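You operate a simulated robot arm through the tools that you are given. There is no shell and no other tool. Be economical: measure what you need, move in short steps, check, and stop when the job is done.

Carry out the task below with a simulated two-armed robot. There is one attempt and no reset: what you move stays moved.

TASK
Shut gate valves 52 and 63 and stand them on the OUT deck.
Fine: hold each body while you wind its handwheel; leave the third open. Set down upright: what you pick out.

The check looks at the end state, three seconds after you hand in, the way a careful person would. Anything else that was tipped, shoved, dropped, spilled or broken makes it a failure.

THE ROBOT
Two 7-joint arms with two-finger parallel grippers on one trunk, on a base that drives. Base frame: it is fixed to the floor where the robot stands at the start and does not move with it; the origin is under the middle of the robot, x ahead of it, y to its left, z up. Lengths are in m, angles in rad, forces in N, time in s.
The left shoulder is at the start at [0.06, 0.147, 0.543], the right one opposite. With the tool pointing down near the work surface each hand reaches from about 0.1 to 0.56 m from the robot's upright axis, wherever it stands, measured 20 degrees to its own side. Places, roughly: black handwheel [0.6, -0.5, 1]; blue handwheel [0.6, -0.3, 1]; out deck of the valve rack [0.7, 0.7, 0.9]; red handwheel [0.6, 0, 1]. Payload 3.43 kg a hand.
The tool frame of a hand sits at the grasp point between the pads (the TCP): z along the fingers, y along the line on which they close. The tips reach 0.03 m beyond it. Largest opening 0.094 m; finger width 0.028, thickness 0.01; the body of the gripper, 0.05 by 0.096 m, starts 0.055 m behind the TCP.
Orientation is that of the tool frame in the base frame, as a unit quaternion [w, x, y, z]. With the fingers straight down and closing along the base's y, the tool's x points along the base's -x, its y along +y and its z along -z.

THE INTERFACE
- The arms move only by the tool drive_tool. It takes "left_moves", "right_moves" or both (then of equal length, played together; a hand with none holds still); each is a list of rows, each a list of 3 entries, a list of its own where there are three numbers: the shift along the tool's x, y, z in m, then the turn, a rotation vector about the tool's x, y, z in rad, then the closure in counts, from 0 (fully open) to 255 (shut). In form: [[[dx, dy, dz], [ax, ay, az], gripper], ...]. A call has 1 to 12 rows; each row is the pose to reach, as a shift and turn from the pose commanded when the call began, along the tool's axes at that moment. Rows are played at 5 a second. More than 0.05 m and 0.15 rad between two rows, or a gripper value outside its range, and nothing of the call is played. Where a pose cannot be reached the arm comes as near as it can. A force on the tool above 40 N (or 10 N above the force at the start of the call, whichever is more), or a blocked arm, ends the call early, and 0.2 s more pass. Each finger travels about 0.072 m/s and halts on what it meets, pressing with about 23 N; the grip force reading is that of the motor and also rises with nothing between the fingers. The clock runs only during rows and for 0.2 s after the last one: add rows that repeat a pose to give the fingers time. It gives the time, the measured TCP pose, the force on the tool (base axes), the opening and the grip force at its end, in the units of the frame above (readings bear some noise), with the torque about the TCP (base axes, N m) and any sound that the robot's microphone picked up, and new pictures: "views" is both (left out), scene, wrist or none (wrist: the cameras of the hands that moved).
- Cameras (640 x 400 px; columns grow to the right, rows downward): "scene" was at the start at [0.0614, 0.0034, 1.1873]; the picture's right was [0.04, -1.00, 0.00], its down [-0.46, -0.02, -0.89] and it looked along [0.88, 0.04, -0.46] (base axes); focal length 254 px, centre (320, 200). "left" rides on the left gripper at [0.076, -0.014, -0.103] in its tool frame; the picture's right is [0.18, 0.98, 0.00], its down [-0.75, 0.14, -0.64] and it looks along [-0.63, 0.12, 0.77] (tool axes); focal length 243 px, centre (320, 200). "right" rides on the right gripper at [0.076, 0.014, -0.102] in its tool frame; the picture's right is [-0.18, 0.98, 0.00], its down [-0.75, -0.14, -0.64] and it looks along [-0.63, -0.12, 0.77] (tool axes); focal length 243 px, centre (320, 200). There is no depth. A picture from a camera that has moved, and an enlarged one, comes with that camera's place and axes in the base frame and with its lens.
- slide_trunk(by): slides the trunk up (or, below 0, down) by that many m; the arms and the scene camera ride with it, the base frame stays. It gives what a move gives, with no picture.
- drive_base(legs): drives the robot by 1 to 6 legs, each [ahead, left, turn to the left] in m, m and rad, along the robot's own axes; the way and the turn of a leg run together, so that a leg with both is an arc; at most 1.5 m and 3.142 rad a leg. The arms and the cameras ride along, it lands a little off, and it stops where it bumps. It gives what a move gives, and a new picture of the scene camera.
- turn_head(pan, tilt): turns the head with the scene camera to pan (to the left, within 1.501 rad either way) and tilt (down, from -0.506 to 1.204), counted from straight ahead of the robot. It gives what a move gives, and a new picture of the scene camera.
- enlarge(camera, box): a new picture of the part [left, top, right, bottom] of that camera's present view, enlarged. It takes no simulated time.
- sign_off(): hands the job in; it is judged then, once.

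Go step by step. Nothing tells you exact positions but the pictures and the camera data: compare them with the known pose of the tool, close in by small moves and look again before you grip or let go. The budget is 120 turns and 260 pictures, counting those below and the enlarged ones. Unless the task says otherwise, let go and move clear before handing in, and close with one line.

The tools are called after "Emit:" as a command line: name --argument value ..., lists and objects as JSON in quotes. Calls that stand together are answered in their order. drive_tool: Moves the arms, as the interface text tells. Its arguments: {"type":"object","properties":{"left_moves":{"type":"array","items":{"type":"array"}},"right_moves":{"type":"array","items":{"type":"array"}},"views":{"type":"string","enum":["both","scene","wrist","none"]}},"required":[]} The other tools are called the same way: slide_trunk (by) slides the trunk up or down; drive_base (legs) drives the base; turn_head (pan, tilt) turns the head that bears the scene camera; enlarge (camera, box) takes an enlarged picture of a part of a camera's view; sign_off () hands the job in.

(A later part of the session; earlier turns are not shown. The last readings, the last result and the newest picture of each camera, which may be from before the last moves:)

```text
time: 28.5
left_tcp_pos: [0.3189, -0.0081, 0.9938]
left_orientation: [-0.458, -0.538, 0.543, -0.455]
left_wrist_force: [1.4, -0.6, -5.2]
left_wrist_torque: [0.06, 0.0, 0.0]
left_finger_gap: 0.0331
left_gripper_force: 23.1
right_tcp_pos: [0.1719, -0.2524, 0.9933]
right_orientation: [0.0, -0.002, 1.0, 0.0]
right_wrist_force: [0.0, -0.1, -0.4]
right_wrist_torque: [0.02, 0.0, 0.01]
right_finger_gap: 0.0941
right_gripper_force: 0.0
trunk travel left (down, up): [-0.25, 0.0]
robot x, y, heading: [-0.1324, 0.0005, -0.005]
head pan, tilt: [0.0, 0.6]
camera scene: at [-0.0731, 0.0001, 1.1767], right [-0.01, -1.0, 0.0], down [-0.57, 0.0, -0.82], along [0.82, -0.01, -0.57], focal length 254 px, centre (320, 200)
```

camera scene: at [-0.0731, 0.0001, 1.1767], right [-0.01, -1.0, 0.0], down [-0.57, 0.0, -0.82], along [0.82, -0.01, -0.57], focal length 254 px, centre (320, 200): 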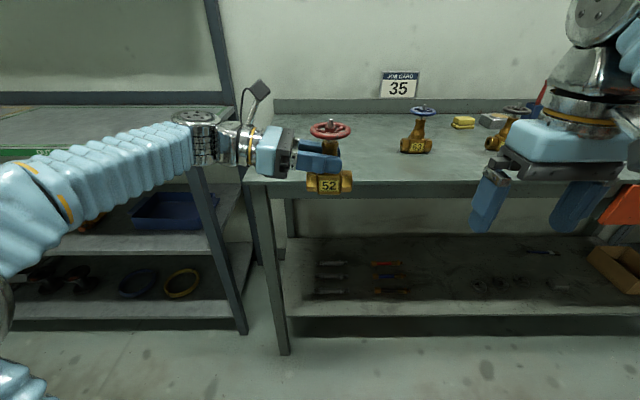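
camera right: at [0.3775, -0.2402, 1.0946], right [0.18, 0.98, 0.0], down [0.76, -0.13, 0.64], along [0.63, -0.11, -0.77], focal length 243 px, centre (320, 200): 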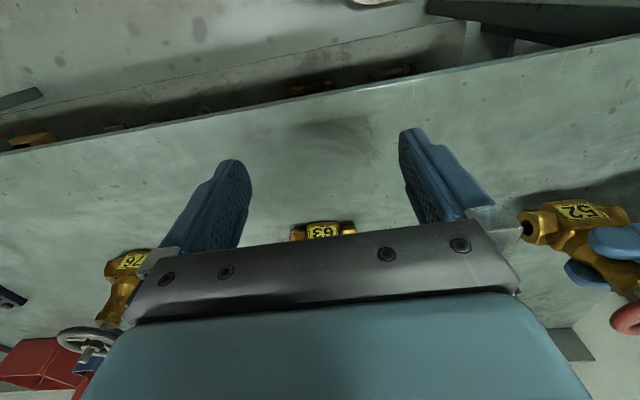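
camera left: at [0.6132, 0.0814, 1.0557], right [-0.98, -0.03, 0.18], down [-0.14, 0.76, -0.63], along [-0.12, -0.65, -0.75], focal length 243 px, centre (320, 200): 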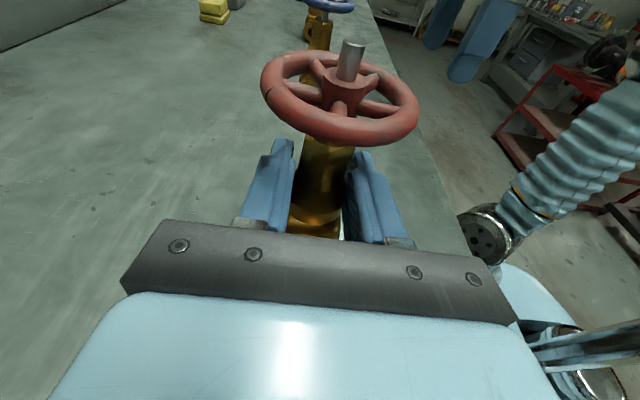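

Now lower the held valve by 13 cm, clear of the bench edge.

Emit:
drive_tool --left_moves '[[[-0.032, 0.01, 0.0054], [0, 0, 0], 255], [[-0.064, 0.02, 0.0108], [0, 0, 0], 255], [[-0.096, 0.03, 0.0162], [0, 0, 0], 255], [[-0.128, 0.04, 0.0216], [0, 0, 0], 255], [[-0.128, 0.04, 0.0216], [0, 0, 0], 255]]' --views "both"

```text
time: 29.7
left_tcp_pos: [0.2787, -0.0079, 0.8631]
left_orientation: [-0.456, -0.539, 0.542, -0.456]
left_wrist_force: [-0.5, 0.4, -4.7]
left_wrist_torque: [0.02, 0.01, 0.0]
left_finger_gap: 0.0325
left_gripper_force: 22.9
right_tcp_pos: [0.1728, -0.2531, 0.9923]
right_orientation: [0.0, -0.002, 1.0, 0.0]
right_wrist_force: [-0.1, -0.2, 0.2]
right_wrist_torque: [-0.01, -0.03, -0.02]
right_finger_gap: 0.094
right_gripper_force: 0.2
trunk travel left (down, up): [-0.25, 0.0]
robot x, y, heading: [-0.1321, 0.0017, -0.005]
head pan, tilt: [0.0, 0.6]
camera scene: at [-0.0732, 0.0001, 1.1767], right [-0.01, -1.0, 0.0], down [-0.57, 0.0, -0.82], along [0.82, -0.01, -0.57], focal length 254 px, centre (320, 200)
camera left: at [0.2928, 0.0805, 0.9554], right [-0.98, -0.03, 0.18], down [-0.14, 0.76, -0.63], along [-0.12, -0.65, -0.75], focal length 243 px, centre (320, 200)
```

scene: 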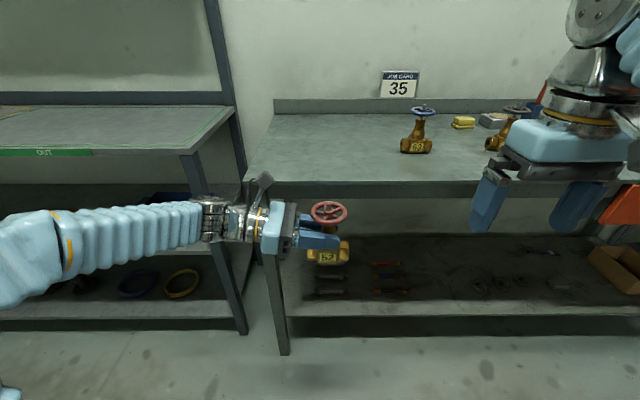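
left: 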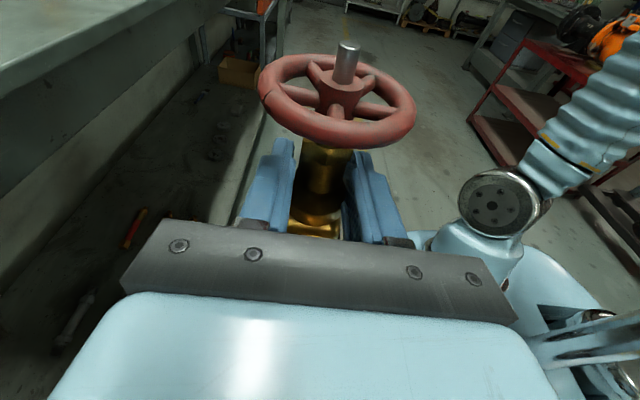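

Held wheel now reads about [0.279, -0.019, 0.906]. Bring the right hand above it, turned 60° as a starting angle.

Emit:
drive_tool --right_moves '[[[-0.013, 0.029, 0], [0, 0, -0.131], 0], [[-0.026, 0.058, 0], [0, 0, -0.262], 0], [[-0.04, 0.087, 0], [0, 0, -0.393], 0], [[-0.053, 0.116, 0], [0, 0, -0.524], 0], [[-0.066, 0.145, 0], [0, 0, -0.655], 0], [[-0.08, 0.175, 0], [0, 0, -0.786], 0], [[-0.093, 0.204, 0], [0, 0, -0.917], 0], [[-0.106, 0.233, 0], [0, 0, -1.047], 0], [[-0.106, 0.233, 0], [0, 0, -1.047], 0]]' --views "both"

```text
time: 31.7
left_tcp_pos: [0.2786, -0.0066, 0.8633]
left_orientation: [-0.457, -0.538, 0.542, -0.455]
left_wrist_force: [0.2, 0.2, -5.2]
left_wrist_torque: [0.03, 0.0, 0.0]
left_finger_gap: 0.0323
left_gripper_force: 23.3
right_tcp_pos: [0.2751, -0.0213, 0.9821]
right_orientation: [0.002, -0.502, 0.865, 0.0]
right_wrist_force: [-0.7, 0.7, 1.3]
right_wrist_torque: [0.0, 0.05, 0.01]
right_finger_gap: 0.0938
right_gripper_force: 0.1
right hand out of reach, approached as far as the arm can: row 7, 8, 9
trunk travel left (down, up): [-0.25, 0.0]
robot x, y, heading: [-0.1331, 0.0009, -0.003]
head pan, tilt: [0.0, 0.6]
camera scene: at [-0.073, 0.0004, 1.1766], right [-0.01, -1.0, 0.0], down [-0.57, 0.0, -0.82], along [0.82, -0.01, -0.57], focal length 254 px, centre (320, 200)
camera right: at [0.2245, -0.0823, 1.0838], right [-0.76, 0.65, 0.0], down [0.49, 0.58, 0.64], along [0.42, 0.49, -0.76], focal length 243 px, centre (320, 200)
```

scene: 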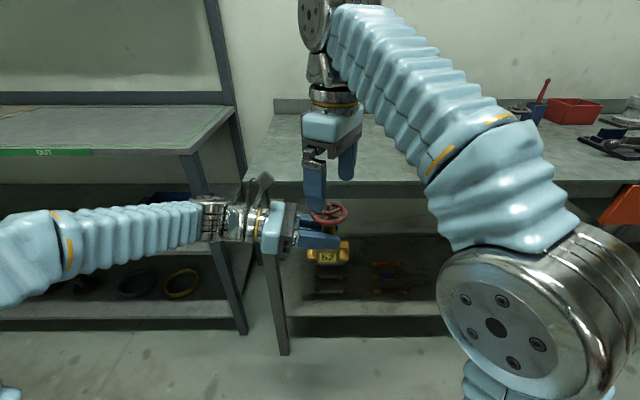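
right: 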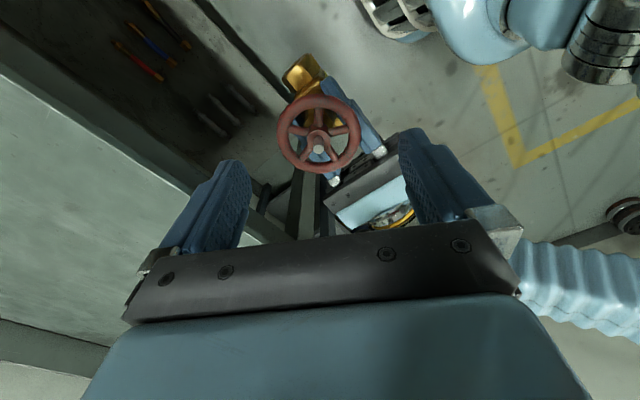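

Wheel is well centred between the right fingers. Descend to rim level.

Emit:
drive_tool --right_moves '[[[-0.006, -0.002, 0.02], [0, 0, 0], 10], [[-0.006, -0.002, 0.04], [0, 0, 0], 10], [[-0.006, -0.002, 0.06], [0, 0, 0], 10], [[-0.006, -0.002, 0.06], [0, 0, 0], 10]]' --views "both"

```text
time: 32.7
left_tcp_pos: [0.28, -0.008, 0.8627]
left_orientation: [-0.457, -0.538, 0.542, -0.455]
left_wrist_force: [0.1, 0.0, -4.7]
left_wrist_torque: [0.07, -0.03, 0.0]
left_finger_gap: 0.0321
left_gripper_force: 23.3
right_tcp_pos: [0.2786, -0.0173, 0.9221]
right_orientation: [0.0, -0.502, 0.865, 0.0]
right_wrist_force: [0.2, -0.6, 0.1]
right_wrist_torque: [0.0, -0.03, 0.03]
right_finger_gap: 0.0903
right_gripper_force: 0.0
trunk travel left (down, up): [-0.25, 0.0]
robot x, y, heading: [-0.1309, 0.0035, -0.007]
head pan, tilt: [0.0, 0.6]
camera scene: at [-0.0732, 0.0001, 1.1767], right [-0.01, -1.0, 0.0], down [-0.57, 0.0, -0.82], along [0.82, -0.01, -0.57], focal length 254 px, centre (320, 200)
camera right: at [0.229, -0.0786, 1.0241], right [-0.76, 0.65, 0.0], down [0.5, 0.58, 0.64], along [0.42, 0.49, -0.77], focal length 243 px, centre (320, 200)
```

scene: 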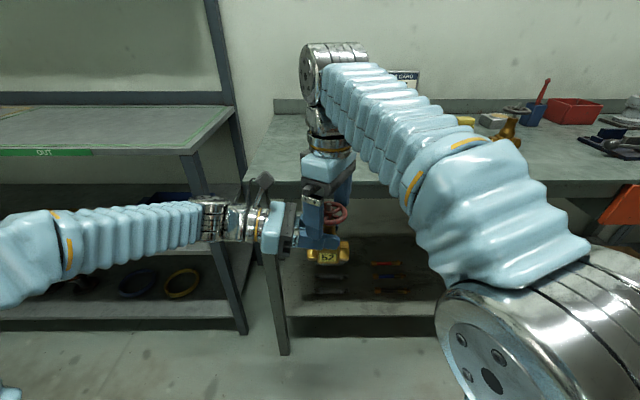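
right: 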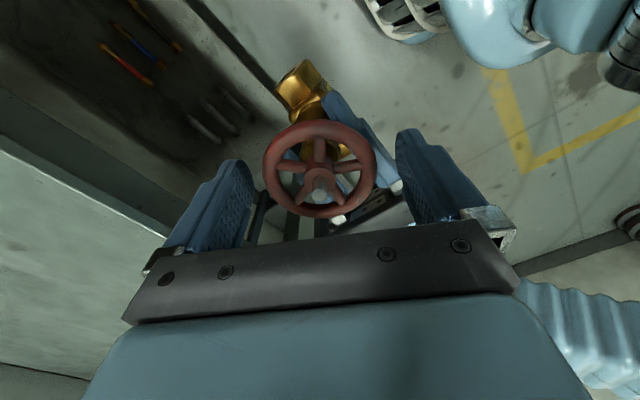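

Wheel centred. Lower 5 mm, close on the rim and try the first clockwise stroke (closing).

Emit:
drive_tool --right_moves '[[[-0.002, 0, 0.005], [0, 0, 0], 40], [[-0.002, 0, 0.005], [0, 0, 0], 120], [[-0.002, 0, 0.005], [0, 0, 0], 255], [[-0.002, 0, 0.005], [0, 0, 0], 255], [[-0.002, 0, 0.005], [0, 0, 0.12], 255], [[-0.002, 0, 0.005], [0, 0, 0.24], 255], [[-0.002, 0, 0.005], [0, 0, 0.36], 255], [[-0.002, 0, 0.005], [0, 0, 0.36], 255]]' --views "both"

```text
time: 34.5
left_tcp_pos: [0.2783, -0.0069, 0.863]
left_orientation: [-0.457, -0.538, 0.542, -0.455]
left_wrist_force: [-0.2, 6.2, 2.6]
left_wrist_torque: [-0.42, -0.1, 0.0]
left_finger_gap: 0.0321
left_gripper_force: 23.4
right_tcp_pos: [0.2793, -0.0161, 0.9176]
right_orientation: [0.0, -0.337, 0.942, 0.001]
right_wrist_force: [-0.6, -5.9, -2.2]
right_wrist_torque: [0.03, 0.07, -0.01]
right_finger_gap: 0.0649
right_gripper_force: 23.3
trunk travel left (down, up): [-0.25, 0.0]
robot x, y, heading: [-0.1326, -0.001, -0.005]
head pan, tilt: [0.0, 0.6]
camera scene: at [-0.0732, 0.0001, 1.1767], right [-0.01, -1.0, 0.0], down [-0.57, 0.0, -0.82], along [0.82, -0.01, -0.57], focal length 254 px, centre (320, 200)
camera right: at [0.2122, -0.0552, 1.0198], right [-0.48, 0.88, 0.0], down [0.67, 0.37, 0.64], along [0.56, 0.31, -0.77], focal length 243 px, centre (320, 200)
```

scene: 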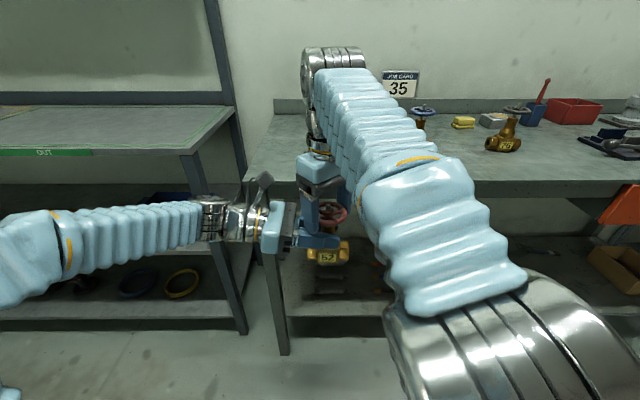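
right: 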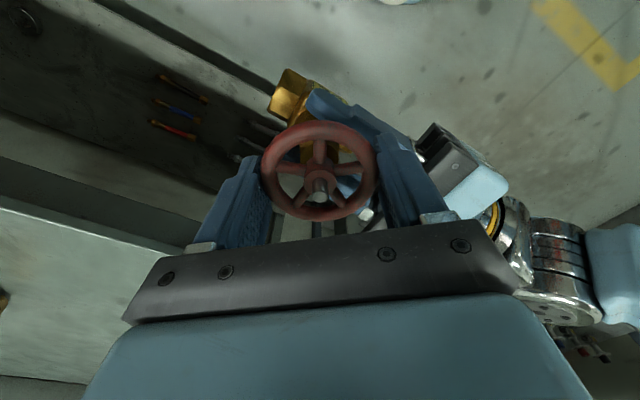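

The wheel turns freely with the hand and the body stays put. Continue the stroke.

Emit:
drive_tool --right_moves '[[[0, 0, 0], [0, 0, 0.145], 255], [[0, 0, 0], [0, 0, 0.29], 255], [[0, 0, 0], [0, 0, 0.435], 255], [[0, 0, 0], [0, 0, 0.58], 255], [[0, 0, 0], [0, 0, 0.725], 255], [[0, 0, 0], [0, 0, 0.87], 255], [[0, 0, 0], [0, 0, 1.015], 255], [[0, 0, 0], [0, 0, 1.16], 255], [[0, 0, 0], [0, 0, 1.305], 255], [[0, 0, 0], [0, 0, 1.45], 255], [[0, 0, 0], [0, 0, 1.595], 255], [[0, 0, 0], [0, 0, 1.74], 255]]' --views "both"

Emit:
enlarge --camera "left" --box '[0, 0, 640, 400]'

```text
time: 37.1
left_tcp_pos: [0.278, -0.0079, 0.864]
left_orientation: [-0.458, -0.538, 0.543, -0.455]
left_wrist_force: [-6.7, -2.1, 5.2]
left_wrist_torque: [0.36, -0.02, -0.12]
left_finger_gap: 0.0311
left_gripper_force: 23.0
right_tcp_pos: [0.2789, -0.0153, 0.9174]
right_orientation: [0.0, 0.503, 0.864, 0.0]
right_wrist_force: [6.3, 3.3, -4.7]
right_wrist_torque: [-0.22, -0.31, 0.04]
right_finger_gap: 0.0648
right_gripper_force: 23.0
trunk travel left (down, up): [-0.25, 0.0]
robot x, y, heading: [-0.1319, 0.001, -0.007]
head pan, tilt: [0.0, 0.6]
camera scene: at [-0.0732, 0.0001, 1.1767], right [-0.01, -1.0, 0.0], down [-0.57, 0.0, -0.82], along [0.82, -0.01, -0.57], focal length 254 px, centre (320, 200)
camera right: at [0.2548, 0.0566, 1.02], right [0.94, 0.33, 0.0], down [0.25, -0.72, 0.64], along [0.21, -0.61, -0.77], focal length 243 px, centre (320, 200)
```

scene: 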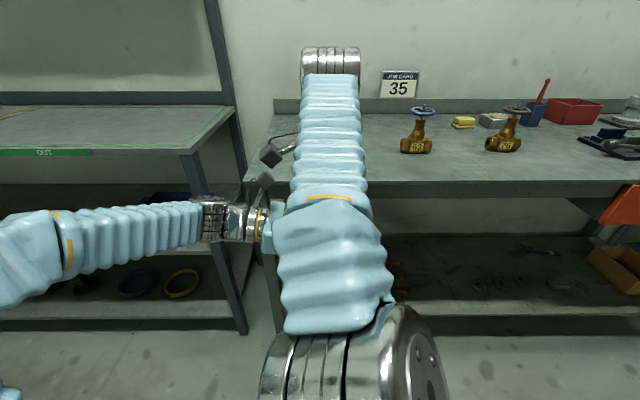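
right: 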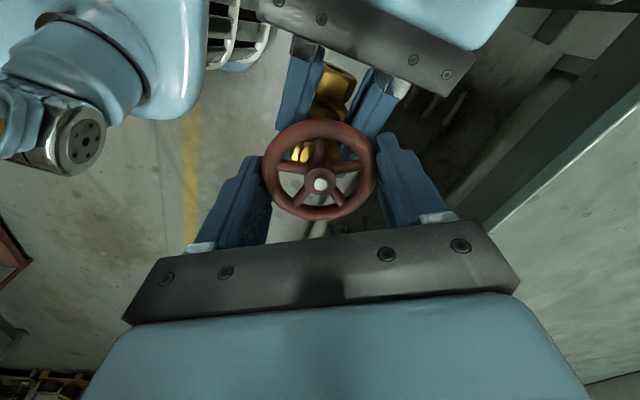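

```text
1.00 times, centred on (320, 200) of left (not enlarged: the box is as wide or as high as the picture)
camera zoom: at [0.2926, 0.08, 0.9557], right [-0.98, -0.02, 0.18], down [-0.13, 0.76, -0.63], along [-0.12, -0.65, -0.75], focal length 243 px, centre (320, 200)
```

zoom: 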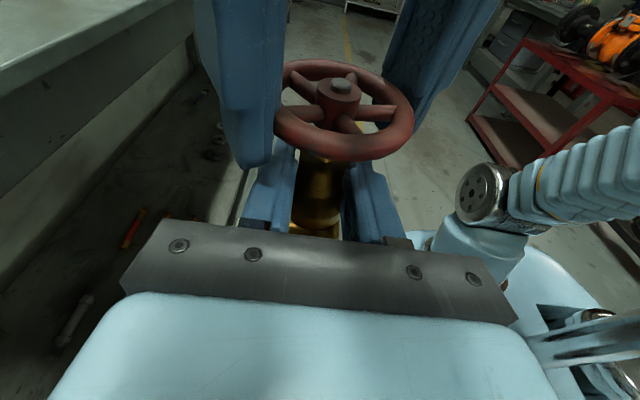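

The stem has sunk almost flush: it's closing nicely. Continue a little to feel for the stop.

Emit:
drive_tool --right_moves '[[[0, 0, 0], [0, 0, 0.12], 255], [[0, 0, 0], [0, 0, 0.24], 255], [[0, 0, 0], [0, 0, 0.24], 255]]' --views "none"

Emit:
enlarge --camera "left" --box '[220, 20, 460, 170]'

```text
time: 37.9
left_tcp_pos: [0.2788, -0.0069, 0.8624]
left_orientation: [-0.457, -0.539, 0.543, -0.455]
left_wrist_force: [-2.3, -6.1, 4.4]
left_wrist_torque: [0.02, 0.03, -0.33]
left_finger_gap: 0.031
left_gripper_force: 23.5
right_tcp_pos: [0.2789, -0.0148, 0.9166]
right_orientation: [0.0, 0.601, 0.799, -0.001]
right_wrist_force: [3.0, 5.3, -3.5]
right_wrist_torque: [0.21, -0.16, 0.28]
right_finger_gap: 0.0643
right_gripper_force: 23.2
trunk travel left (down, up): [-0.25, 0.0]
robot x, y, heading: [-0.1306, 0.0034, -0.007]
head pan, tilt: [0.0, 0.6]
```

```text
2.67 times, centred on (340, 95) of left
camera zoom: at [0.293, 0.0804, 0.9558], right [-0.98, -0.02, 0.18], down [-0.14, 0.76, -0.63], along [-0.12, -0.65, -0.75], focal length 647 px, centre (267, 480)
```

zoom: 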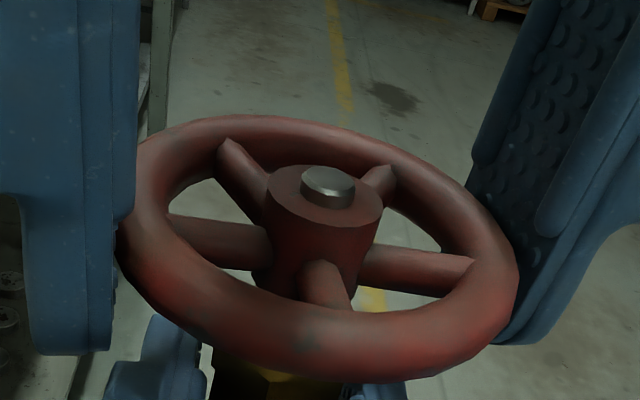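

Torque has risen to about 0.3 Nm, suggesting the stop. I'll check by releasing, turning back, and re-gripping for a second short stroke.

Emit:
drive_tool --right_moves '[[[0, 0, 0], [0, 0, 0], 40], [[0, 0, 0], [0, 0, 0], 40], [[0, 0, 0], [0, 0, -0.14], 40], [[0, 0, 0], [0, 0, -0.28], 40], [[0, 0, 0], [0, 0, -0.42], 40], [[0, 0, 0], [0, 0, -0.56], 40], [[0, 0, 0], [0, 0, -0.7], 40], [[0, 0, 0], [0, 0, -0.84], 40], [[0, 0, 0], [0, 0, -0.98], 40], [[0, 0, 0], [0, 0, -1.12], 40], [[0, 0, 0], [0, 0, -1.26], 40]]' --views "wrist"

Emit:
enlarge --camera "left" --box '[160, 20, 520, 245]'

```text
time: 40.3
left_tcp_pos: [0.2795, -0.0062, 0.8633]
left_orientation: [-0.457, -0.538, 0.542, -0.455]
left_wrist_force: [0.5, -0.2, -4.0]
left_wrist_torque: [0.08, 0.02, 0.01]
left_finger_gap: 0.0287
left_gripper_force: 23.3
right_tcp_pos: [0.2806, -0.0159, 0.9176]
right_orientation: [0.0, 0.014, 1.0, 0.0]
right_wrist_force: [0.1, 0.2, -0.3]
right_wrist_torque: [-0.01, 0.01, 0.01]
right_finger_gap: 0.0792
right_gripper_force: 0.1
trunk travel left (down, up): [-0.25, 0.0]
robot x, y, heading: [-0.1318, 0.0026, -0.003]
head pan, tilt: [0.0, 0.6]
camera right: at [0.2046, -0.0012, 1.0194], right [0.21, 0.98, 0.0], down [0.75, -0.16, 0.64], along [0.63, -0.13, -0.77], focal length 243 px, centre (320, 200)
```

right: 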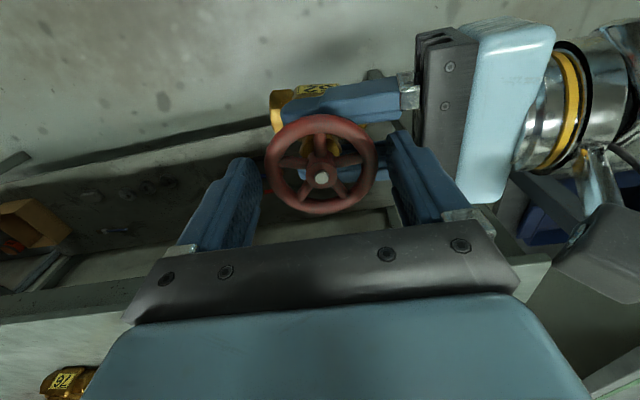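

```text
1.78 times, centred on (340, 132) of left
camera zoom: at [0.293, 0.0805, 0.9557], right [-0.98, -0.03, 0.18], down [-0.14, 0.76, -0.63], along [-0.12, -0.65, -0.75], focal length 431 px, centre (284, 320)
```

zoom: 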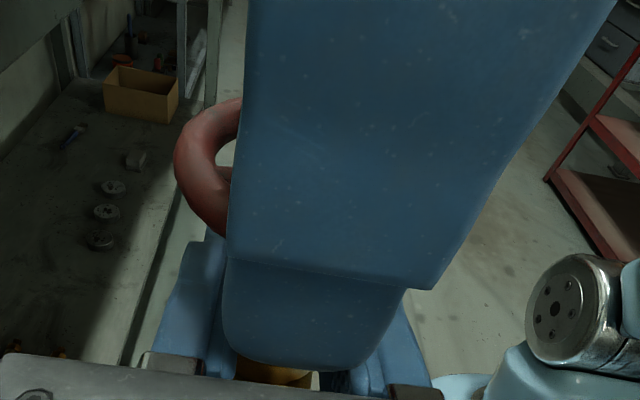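

The valve has been slipping down the tapered neck in the left fingers. I'll hold it by the wheel with the right hand and re-grip the left lower, on the straight cylindrical part of the bonnet.

Emit:
drive_tool --right_moves '[[[0, 0, 0.003], [0, 0, 0], 40], [[0, 0, 0.003], [0, 0, 0], 150], [[0, 0, 0.003], [0, 0, 0], 255], [[0, 0, 0.003], [0, 0, 0], 255]]' --views "wrist"

```text
time: 41.3
left_tcp_pos: [0.28, -0.0073, 0.8626]
left_orientation: [-0.457, -0.538, 0.543, -0.454]
left_wrist_force: [1.6, -5.2, -4.7]
left_wrist_torque: [0.2, 0.08, -0.14]
left_finger_gap: 0.0284
left_gripper_force: 22.8
right_tcp_pos: [0.2795, -0.0152, 0.9139]
right_orientation: [-0.001, 0.013, 1.0, 0.0]
right_wrist_force: [-1.7, 4.6, -0.6]
right_wrist_torque: [0.06, 0.03, 0.14]
right_finger_gap: 0.0639
right_gripper_force: 23.4
trunk travel left (down, up): [-0.25, 0.0]
robot x, y, heading: [-0.1311, 0.0033, -0.006]
head pan, tilt: [0.0, 0.6]
camera right: at [0.2044, -0.0006, 1.0164], right [0.21, 0.98, 0.0], down [0.75, -0.16, 0.64], along [0.63, -0.14, -0.77], focal length 243 px, centre (320, 200)
```

right: 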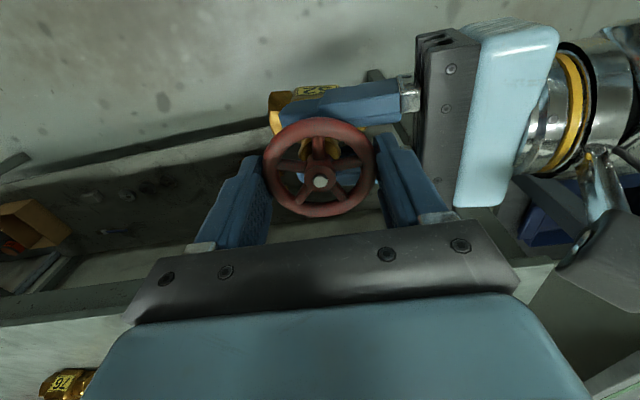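

Right hand holds the rim. Now shift the left grip down 29 mm.

Emit:
drive_tool --left_moves '[[[0, 0, 0], [0, 0, 0], 85], [[0, 0, 0], [0, 0, 0], 85], [[-0.014, 0, 0.0024], [0, 0, 0], 85], [[-0.0286, 0, 0.0048], [0, 0, 0], 85], [[-0.0286, 0, 0.0048], [0, 0, 0], 85]]' --views "wrist"

```text
time: 42.5
left_tcp_pos: [0.2785, -0.0067, 0.8355]
left_orientation: [-0.457, -0.538, 0.543, -0.455]
left_wrist_force: [0.1, 0.3, -1.2]
left_wrist_torque: [0.0, -0.01, -0.01]
left_finger_gap: 0.0624
left_gripper_force: 0.1
right_tcp_pos: [0.2795, -0.0153, 0.9138]
right_orientation: [0.001, 0.014, 1.0, -0.001]
right_wrist_force: [0.5, -0.8, 0.1]
right_wrist_torque: [0.02, 0.0, -0.02]
right_finger_gap: 0.0642
right_gripper_force: 22.7
trunk travel left (down, up): [-0.25, 0.0]
robot x, y, heading: [-0.1325, 0.0015, -0.008]
head pan, tilt: [0.0, 0.6]
camera left: at [0.2924, 0.0804, 0.9282], right [-0.98, -0.02, 0.18], down [-0.14, 0.76, -0.63], along [-0.12, -0.65, -0.75], focal length 243 px, centre (320, 200)
```

left: 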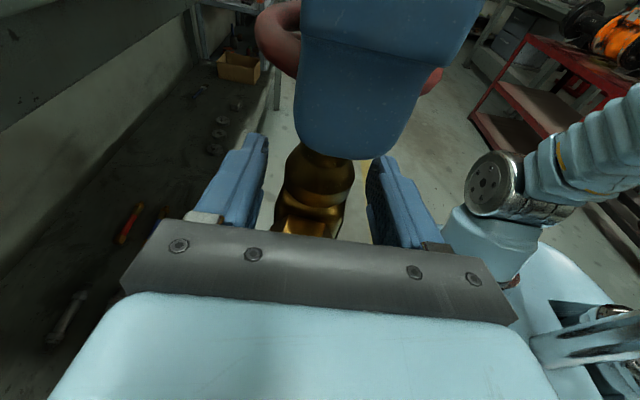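

Check that the valve still hangs properly before closing.

Emit:
enlarge --camera "right" --box '[180, 40, 480, 228]'

Emit:
enlarge --camera "left" --box '[200, 80, 460, 250]'

```text
2.13 times, centred on (330, 134) of right
camera zoom: at [0.2046, -0.0009, 1.0164], right [0.21, 0.98, 0.0], down [0.75, -0.16, 0.64], along [0.63, -0.14, -0.77], focal length 516 px, centre (299, 340)
```

zoom: 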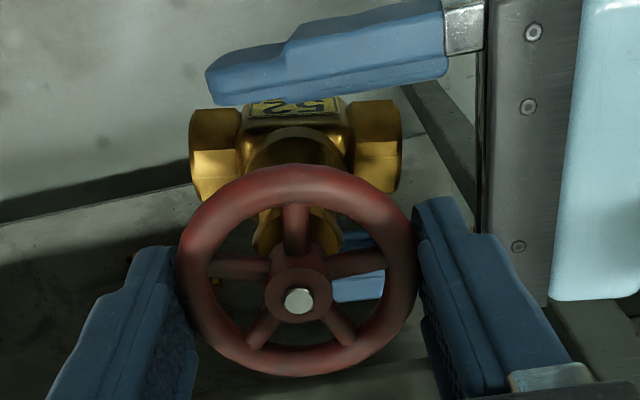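

```text
2.35 times, centred on (330, 165) of left
camera zoom: at [0.2924, 0.0804, 0.9282], right [-0.98, -0.02, 0.18], down [-0.14, 0.76, -0.63], along [-0.12, -0.65, -0.75], focal length 571 px, centre (296, 282)
```

zoom: 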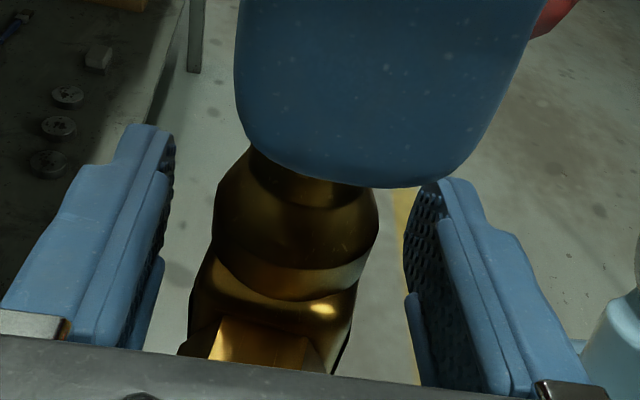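

Valve hangs upright and aligned. Close the left on the lower bonnet, then give a closing turn of up to 0.4 rad to feel the stop.

Emit:
drive_tool --left_moves '[[[0, 0, 0], [0, 0, 0], 150], [[0, 0, 0], [0, 0, 0], 255], [[0, 0, 0], [0, 0, 0], 255], [[0, 0, 0], [0, 0, 0], 255]]' --views "none"

Emit:
drive_tool --right_moves '[[[0, 0, 0], [0, 0, 0.1], 255], [[0, 0, 0], [0, 0, 0.2], 255], [[0, 0, 0], [0, 0, 0.3], 255], [[0, 0, 0], [0, 0, 0.3], 255]]' --views "wrist"

Emit:
enlarge --camera "left" --box '[200, 80, 460, 250]'

```text
time: 43.5
left_tcp_pos: [0.279, -0.0072, 0.8349]
left_orientation: [-0.456, -0.539, 0.542, -0.456]
left_wrist_force: [9.8, 3.6, 0.3]
left_wrist_torque: [-0.13, 0.23, -0.54]
left_finger_gap: 0.0454
left_gripper_force: 23.3
right_tcp_pos: [0.2797, -0.0155, 0.9148]
right_orientation: [0.0, 0.016, 1.0, 0.0]
right_wrist_force: [-9.2, -2.7, 0.4]
right_wrist_torque: [-0.11, 0.59, 0.61]
right_finger_gap: 0.0642
right_gripper_force: 23.6
trunk travel left (down, up): [-0.25, 0.0]
robot x, y, heading: [-0.1308, 0.0015, -0.002]
head pan, tilt: [0.0, 0.6]
```

```text
time: 44.5
left_tcp_pos: [0.2773, -0.0073, 0.8348]
left_orientation: [-0.457, -0.539, 0.543, -0.454]
left_wrist_force: [-1.4, 1.9, -2.8]
left_wrist_torque: [0.0, -0.1, -0.88]
left_finger_gap: 0.0433
left_gripper_force: 22.8
right_tcp_pos: [0.2806, -0.0157, 0.9152]
right_orientation: [0.0, 0.165, 0.986, 0.0]
right_wrist_force: [2.6, -2.6, 3.1]
right_wrist_torque: [-0.08, -0.12, 0.85]
right_finger_gap: 0.0641
right_gripper_force: 23.4
trunk travel left (down, up): [-0.25, 0.0]
robot x, y, heading: [-0.1331, 0.0011, -0.009]
head pan, tilt: [0.0, 0.6]
camera right: at [0.2129, 0.0205, 1.0166], right [0.49, 0.87, 0.0], down [0.67, -0.38, 0.64], along [0.56, -0.32, -0.77], focal length 243 px, centre (320, 200)
```

right: 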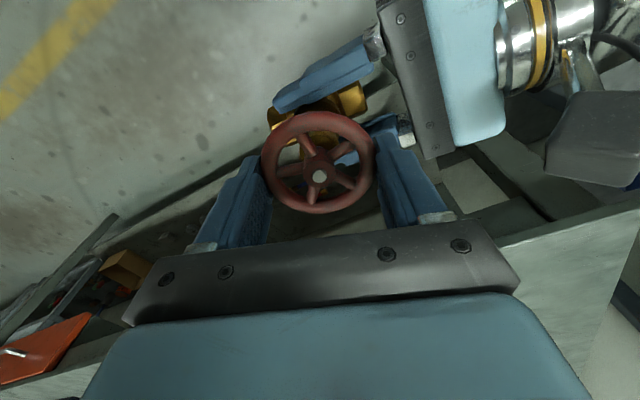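

```text
2.35 times, centred on (330, 165) of left
camera zoom: at [0.2922, 0.0802, 0.928], right [-0.98, -0.02, 0.18], down [-0.13, 0.76, -0.63], along [-0.12, -0.65, -0.75], focal length 571 px, centre (296, 282)
```

zoom: 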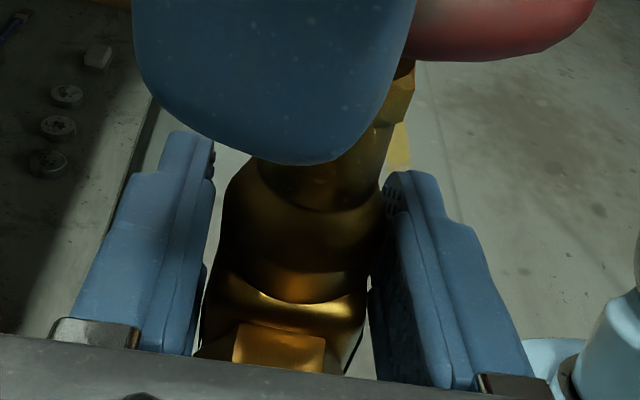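

The wheel hit a hard stop (about 0.85 Nm, rim slipping in the fingers): valve 52 is shut. Release it, raise the right hand and look.

Emit:
drive_tool --right_moves '[[[0, 0, 0], [0, 0, 0], 0], [[0, 0, 0], [0, 0, 0], 0], [[0, 0, -0.035], [0, 0, -0.1], 0], [[0, 0, -0.065], [0, 0, -0.2], 0], [[0.01, -0.04, -0.065], [0, 0, -0.3], 0], [[0.02, -0.08, -0.065], [0, 0, -0.3], 0], [[0.04, -0.12, -0.065], [0, 0, -0.3], 0], [[0.06, -0.16, -0.065], [0, 0, -0.3], 0], [[0.08, -0.2, -0.065], [0, 0, -0.3], 0]]' --views "scene"

Emit:
enlarge --camera "left" --box '[180, 20, 500, 220]'

Emit:
enlarge --camera "scene" --box '[230, 150, 420, 290]'

```text
time: 46.5
left_tcp_pos: [0.2785, -0.007, 0.8357]
left_orientation: [-0.457, -0.538, 0.543, -0.455]
left_wrist_force: [-0.3, 0.3, -0.6]
left_wrist_torque: [-0.02, 0.01, -0.03]
left_finger_gap: 0.0422
left_gripper_force: 23.0
right_tcp_pos: [0.1402, -0.1769, 0.9793]
right_orientation: [-0.002, 0.015, 1.0, 0.0]
right_wrist_force: [-0.3, 0.4, 0.4]
right_wrist_torque: [0.01, 0.06, 0.0]
right_finger_gap: 0.0943
right_gripper_force: 0.1
right hand out of reach, approached as far as the arm can: row 4
trunk travel left (down, up): [-0.25, 0.0]
robot x, y, heading: [-0.1322, 0.0042, -0.008]
head pan, tilt: [0.0, 0.6]
camera scene: at [-0.073, 0.0003, 1.1767], right [-0.01, -1.0, 0.0], down [-0.57, 0.0, -0.82], along [0.82, -0.01, -0.57], focal length 254 px, centre (320, 200)
```

scene: 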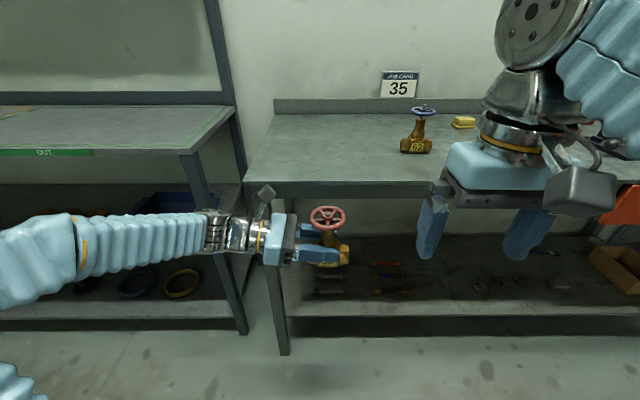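

```text
2.00 times, centred on (340, 120) of left
camera zoom: at [0.2925, 0.0806, 0.9283], right [-0.98, -0.03, 0.18], down [-0.14, 0.76, -0.63], along [-0.12, -0.65, -0.75], focal length 485 px, centre (280, 360)
```

zoom: 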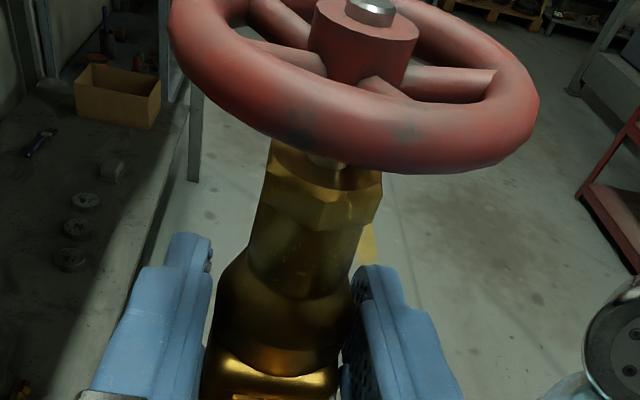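

```text
2.86 times, centred on (325, 220) of scene
camera zoom: at [-0.073, 0.0003, 1.1767], right [-0.01, -1.0, 0.0], down [-0.57, 0.0, -0.82], along [0.82, -0.01, -0.57], focal length 725 px, centre (306, 143)
```

zoom: 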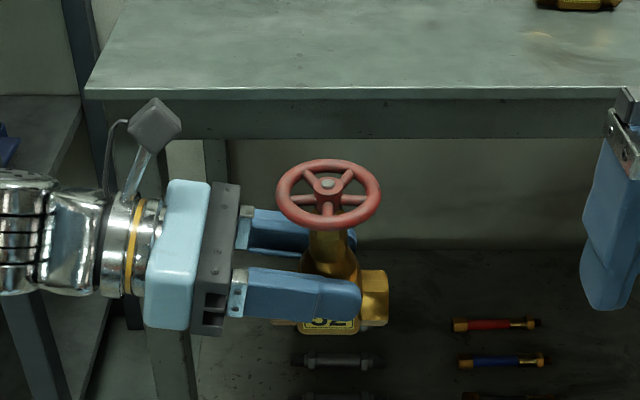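

Valve 52 looks shut (stem nearly flush), body firm in the left hand. For the deck I want the left hand pointing forward, so its forearm stays off the deck; I'll yaw the held valve in free air.

Emit:
drive_tool --left_moves '[[[0, 0, 0], [0.118, 0, -0.02], 255], [[0, 0, 0], [0.236, 0, -0.04], 255], [[0, 0, 0], [0.354, 0, -0.06], 255], [[0, 0, 0], [0.473, 0, -0.08], 255], [[0, 0, 0], [0.591, 0, -0.1], 255], [[0, 0, 0], [0.71, 0, -0.12], 255], [[0, 0, 0], [0.828, 0, -0.14], 255], [[0, 0, 0], [0.946, 0, -0.16], 255]]' --views "both"

```text
time: 48.3
left_tcp_pos: [0.2795, -0.0016, 0.8486]
left_orientation: [0.216, 0.714, -0.245, 0.62]
left_wrist_force: [0.0, 2.9, -2.8]
left_wrist_torque: [0.09, 0.12, -0.06]
left_finger_gap: 0.0411
left_gripper_force: 0.0
left hand out of reach, approached as far as the arm can: row 8
right_tcp_pos: [0.1422, -0.177, 0.9797]
right_orientation: [-0.002, 0.015, 1.0, 0.0]
right_wrist_force: [0.2, 0.4, -0.6]
right_wrist_torque: [0.02, 0.06, -0.02]
right_finger_gap: 0.0938
right_gripper_force: 0.1
trunk travel left (down, up): [-0.25, 0.0]
robot x, y, heading: [-0.1349, -0.002, -0.011]
head pan, tilt: [0.0, 0.6]
camera scene: at [-0.0723, 0.0002, 1.1765], right [-0.01, -1.0, 0.0], down [-0.57, 0.0, -0.82], along [0.82, -0.01, -0.57], focal length 254 px, centre (320, 200)
camera left: at [0.2165, 0.066, 0.9376], right [-0.59, -0.79, 0.19], down [-0.67, 0.34, -0.66], along [0.45, -0.51, -0.73], focal length 243 px, centre (320, 200)
```

scene: 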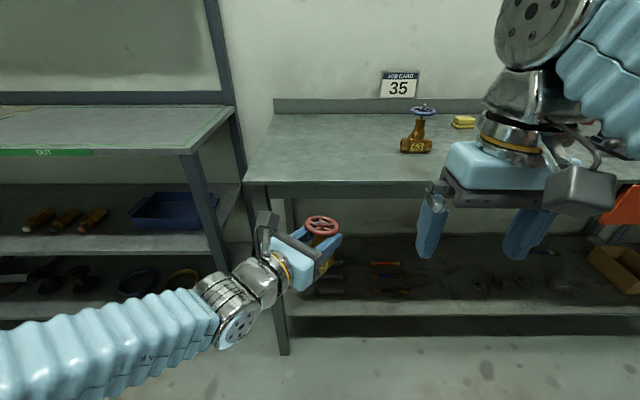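
left: 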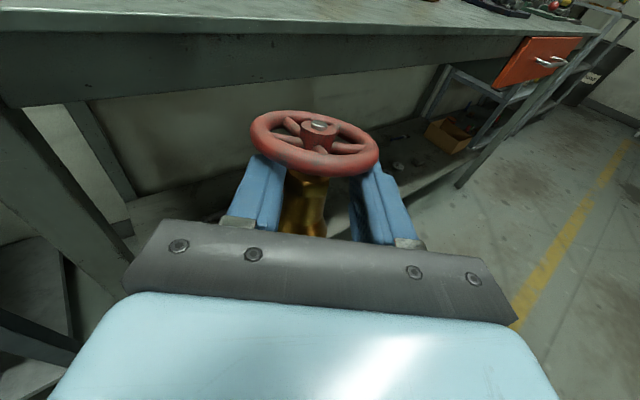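

The valve seems to have slid in the fingers (gripper force reads 0 and the wheel sits lower). Hold still and let the fingers close, then look.

Emit:
drive_tool --left_moves '[[[0, 0, 0], [0, 0, 0], 255], [[0, 0, 0], [0, 0, 0], 255]]' --views "wrist"

Emit:
enlarge --camera "scene" --box '[200, 180, 400, 320]'

```text
time: 48.9
left_tcp_pos: [0.2793, -0.0018, 0.8488]
left_orientation: [0.217, 0.712, -0.246, 0.621]
left_wrist_force: [0.0, -0.5, 0.4]
left_wrist_torque: [0.02, 0.01, 0.03]
left_finger_gap: 0.026
left_gripper_force: 22.8
right_tcp_pos: [0.1423, -0.1766, 0.9805]
right_orientation: [0.0, 0.014, 1.0, 0.0]
right_wrist_force: [-0.9, 0.6, 0.5]
right_wrist_torque: [0.05, 0.01, 0.03]
right_finger_gap: 0.0937
right_gripper_force: 0.0
trunk travel left (down, up): [-0.25, 0.0]
robot x, y, heading: [-0.1277, -0.0006, -0.007]
head pan, tilt: [0.0, 0.6]
camera left: at [0.2154, 0.0652, 0.9386], right [-0.59, -0.79, 0.19], down [-0.67, 0.34, -0.66], along [0.45, -0.51, -0.73], focal length 243 px, centre (320, 200)
```

left: 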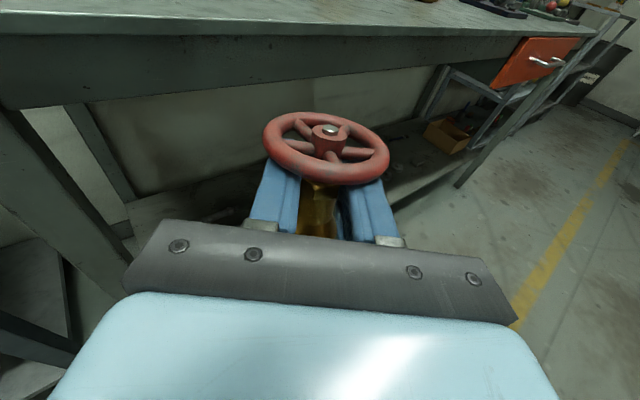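

```text
2.86 times, centred on (300, 250) of scene
camera zoom: at [-0.0732, 0.0001, 1.1767], right [-0.01, -1.0, 0.0], down [-0.57, 0.0, -0.82], along [0.82, -0.01, -0.57], focal length 725 px, centre (377, 57)
```

zoom: 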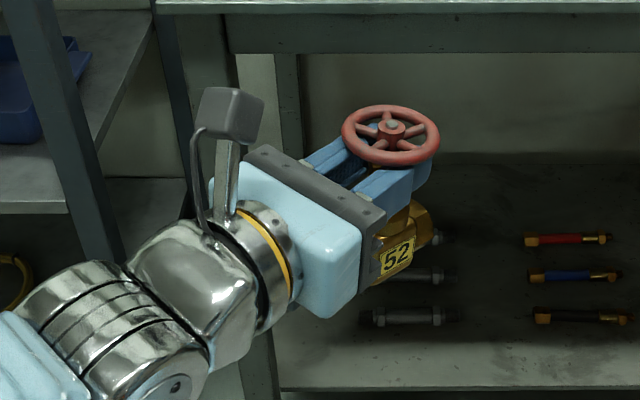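

The fingers now hold the hex collar right under the wheel (gap 26 mm) — a secure hanging grip, and a good height for the deck. I'll drive left in front of the OUT deck and look at it.

Emit:
drive_base --legs '[[0, 0.55, 0]]'

Emit:
turn_head --pan 0.25 --tilt 0.5

```text
time: 52.1
left_tcp_pos: [0.2827, 0.552, 0.8493]
left_orientation: [0.218, 0.712, -0.247, 0.62]
left_wrist_force: [0.6, -0.7, -0.6]
left_wrist_torque: [0.01, 0.0, -0.02]
left_finger_gap: 0.026
left_gripper_force: 22.9
right_tcp_pos: [0.1447, 0.3782, 0.9813]
right_orientation: [0.0, 0.016, 1.0, -0.001]
right_wrist_force: [-0.4, -0.3, -0.4]
right_wrist_torque: [0.02, -0.01, 0.01]
right_finger_gap: 0.0942
right_gripper_force: 0.1
trunk travel left (down, up): [-0.25, 0.0]
robot x, y, heading: [-0.1302, 0.5545, -0.009]
head pan, tilt: [0.0, 0.6]
camera scene: at [-0.0692, 0.5547, 1.1767], right [-0.01, -1.0, 0.0], down [-0.57, 0.0, -0.82], along [0.82, -0.01, -0.57], focal length 254 px, centre (320, 200)
```

scene: 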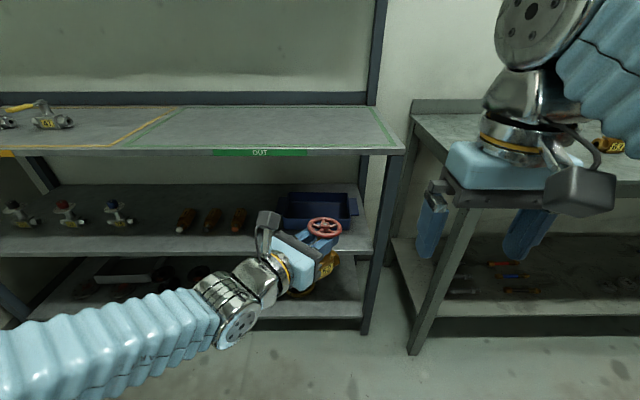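

```text
time: 52.8
left_tcp_pos: [0.2831, 0.5522, 0.8484]
left_orientation: [0.217, 0.712, -0.246, 0.62]
left_wrist_force: [-0.4, 0.7, 0.6]
left_wrist_torque: [-0.01, 0.0, 0.0]
left_finger_gap: 0.026
left_gripper_force: 22.8
right_tcp_pos: [0.1442, 0.3781, 0.9802]
right_orientation: [0.0, 0.016, 1.0, 0.0]
right_wrist_force: [0.1, 1.1, -0.2]
right_wrist_torque: [-0.01, 0.01, -0.01]
right_finger_gap: 0.094
right_gripper_force: 0.1
trunk travel left (down, up): [-0.25, 0.0]
robot x, y, heading: [-0.1306, 0.5528, -0.012]
head pan, tilt: [0.25, 0.499]
camera scene: at [-0.0692, 0.5772, 1.1857], right [0.24, -0.97, 0.0], down [-0.47, -0.11, -0.88], along [0.85, 0.21, -0.48], focal length 254 px, centre (320, 200)
```

scene: 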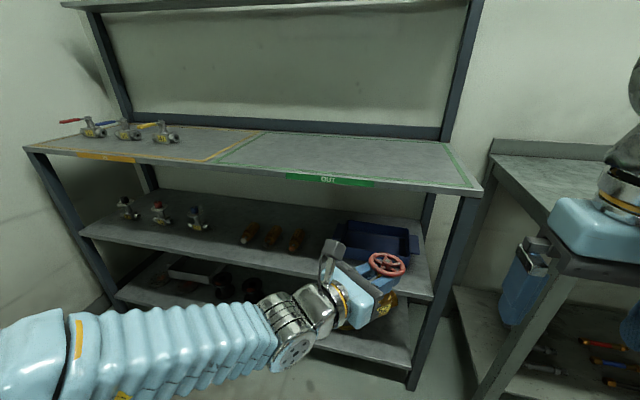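

OUT zone spans roughly x 0.58–0.95, y 0.36–1.05, deck z about 0.9. I aim to put 52 near [0.68, 0.55]. Raise the valve first.

Emit:
drive_tool --left_moves '[[[0.036, 0, -0.005], [0, 0, 0], 255], [[0.072, 0, -0.01], [0, 0, 0], 255], [[0.108, 0, -0.015], [0, 0, 0], 255], [[0.144, 0, -0.02], [0, 0, 0], 255], [[0.184, 0, -0.025], [0, 0, 0], 255], [[0.184, 0, -0.025], [0, 0, 0], 255]]' --views "both"

```text
time: 54.2
left_tcp_pos: [0.2818, 0.5549, 1.0359]
left_orientation: [0.216, 0.713, -0.245, 0.621]
left_wrist_force: [-0.9, -0.9, -4.6]
left_wrist_torque: [0.02, 0.02, 0.01]
left_finger_gap: 0.0258
left_gripper_force: 23.0
right_tcp_pos: [0.1437, 0.3777, 0.9818]
right_orientation: [0.0, 0.016, 1.0, -0.001]
right_wrist_force: [0.4, 0.5, -0.8]
right_wrist_torque: [-0.02, -0.03, -0.02]
right_finger_gap: 0.0939
right_gripper_force: 0.0
trunk travel left (down, up): [-0.25, 0.0]
robot x, y, heading: [-0.1245, 0.5586, -0.008]
head pan, tilt: [0.25, 0.499]
camera scene: at [-0.0693, 0.5773, 1.1857], right [0.24, -0.97, 0.0], down [-0.47, -0.11, -0.88], along [0.85, 0.21, -0.48], focal length 254 px, centre (320, 200)
camera left: at [0.2183, 0.6221, 1.1256], right [-0.59, -0.79, 0.19], down [-0.67, 0.34, -0.66], along [0.45, -0.51, -0.73], focal length 243 px, centre (320, 200)
```

scene: 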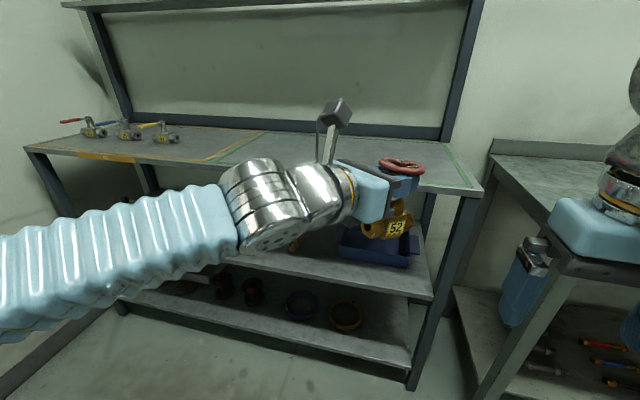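
left: 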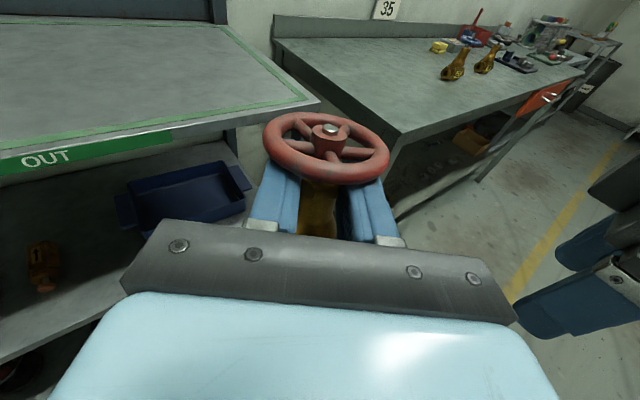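

Deck height triangulates to about 0.915. Raise 2 cm more and drive ahead so the valve is over the zone.

Emit:
drive_tool --left_moves '[[[0.02, 0, -0.0027], [0, 0, 0], 255], [[0.02, 0, -0.0027], [0, 0, 0], 255]]' --views "none"

Emit:
drive_base --legs '[[0.38, 0, 0]]'

Emit:
enlarge --camera "left" --box '[0, 0, 640, 400]'

```text
time: 54.8
left_tcp_pos: [0.2809, 0.5531, 1.0567]
left_orientation: [0.216, 0.713, -0.246, 0.62]
left_wrist_force: [0.0, 0.6, -5.5]
left_wrist_torque: [0.01, 0.01, -0.02]
left_finger_gap: 0.026
left_gripper_force: 23.4
right_tcp_pos: [0.1448, 0.3787, 0.9805]
right_orientation: [0.0, 0.016, 1.0, 0.0]
right_wrist_force: [0.3, 0.2, 0.1]
right_wrist_torque: [-0.02, 0.01, -0.01]
right_finger_gap: 0.0938
right_gripper_force: 0.1
trunk travel left (down, up): [-0.25, 0.0]
robot x, y, heading: [-0.1271, 0.5551, -0.009]
head pan, tilt: [0.25, 0.499]
```

```text
time: 57.2
left_tcp_pos: [0.6616, 0.5487, 1.0566]
left_orientation: [0.219, 0.711, -0.249, 0.62]
left_wrist_force: [0.1, 0.0, -5.2]
left_wrist_torque: [0.02, 0.0, 0.01]
left_finger_gap: 0.0258
left_gripper_force: 22.6
right_tcp_pos: [0.523, 0.372, 0.9801]
right_orientation: [0.0, 0.018, 1.0, 0.0]
right_wrist_force: [0.3, 0.1, -0.8]
right_wrist_torque: [0.0, -0.02, -0.01]
right_finger_gap: 0.0942
right_gripper_force: 0.1
trunk travel left (down, up): [-0.25, 0.0]
robot x, y, heading: [0.2507, 0.5492, -0.013]
head pan, tilt: [0.25, 0.499]
camera scene: at [0.3107, 0.5729, 1.1857], right [0.23, -0.97, 0.0], down [-0.47, -0.11, -0.88], along [0.85, 0.21, -0.48], focal length 254 px, centre (320, 200)
```

scene: 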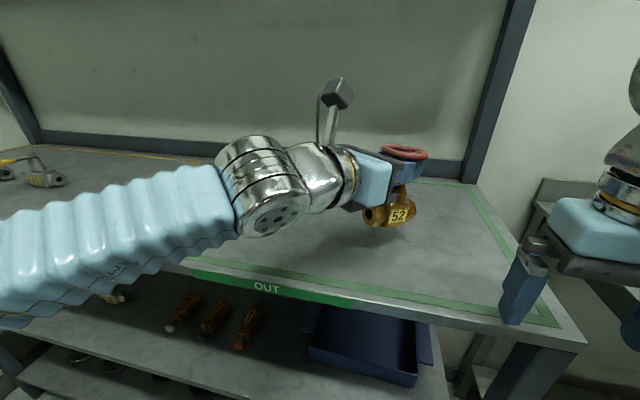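

```text
1.00 times, centred on (320, 200) of left (not enlarged: the box is as wide or as high as the picture)
camera zoom: at [0.5993, 0.6158, 1.1463], right [-0.59, -0.78, 0.19], down [-0.67, 0.35, -0.66], along [0.45, -0.51, -0.73], focal length 243 px, centre (320, 200)
```

zoom: 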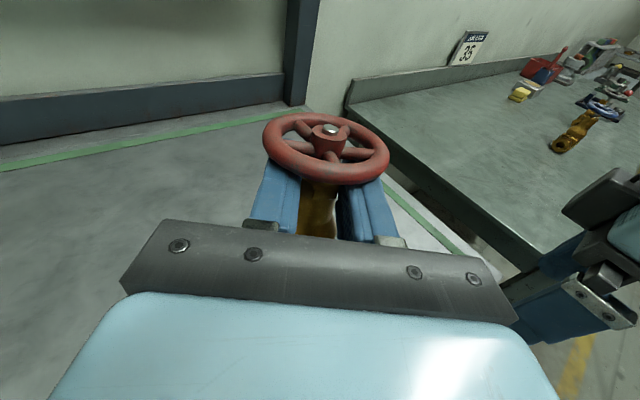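

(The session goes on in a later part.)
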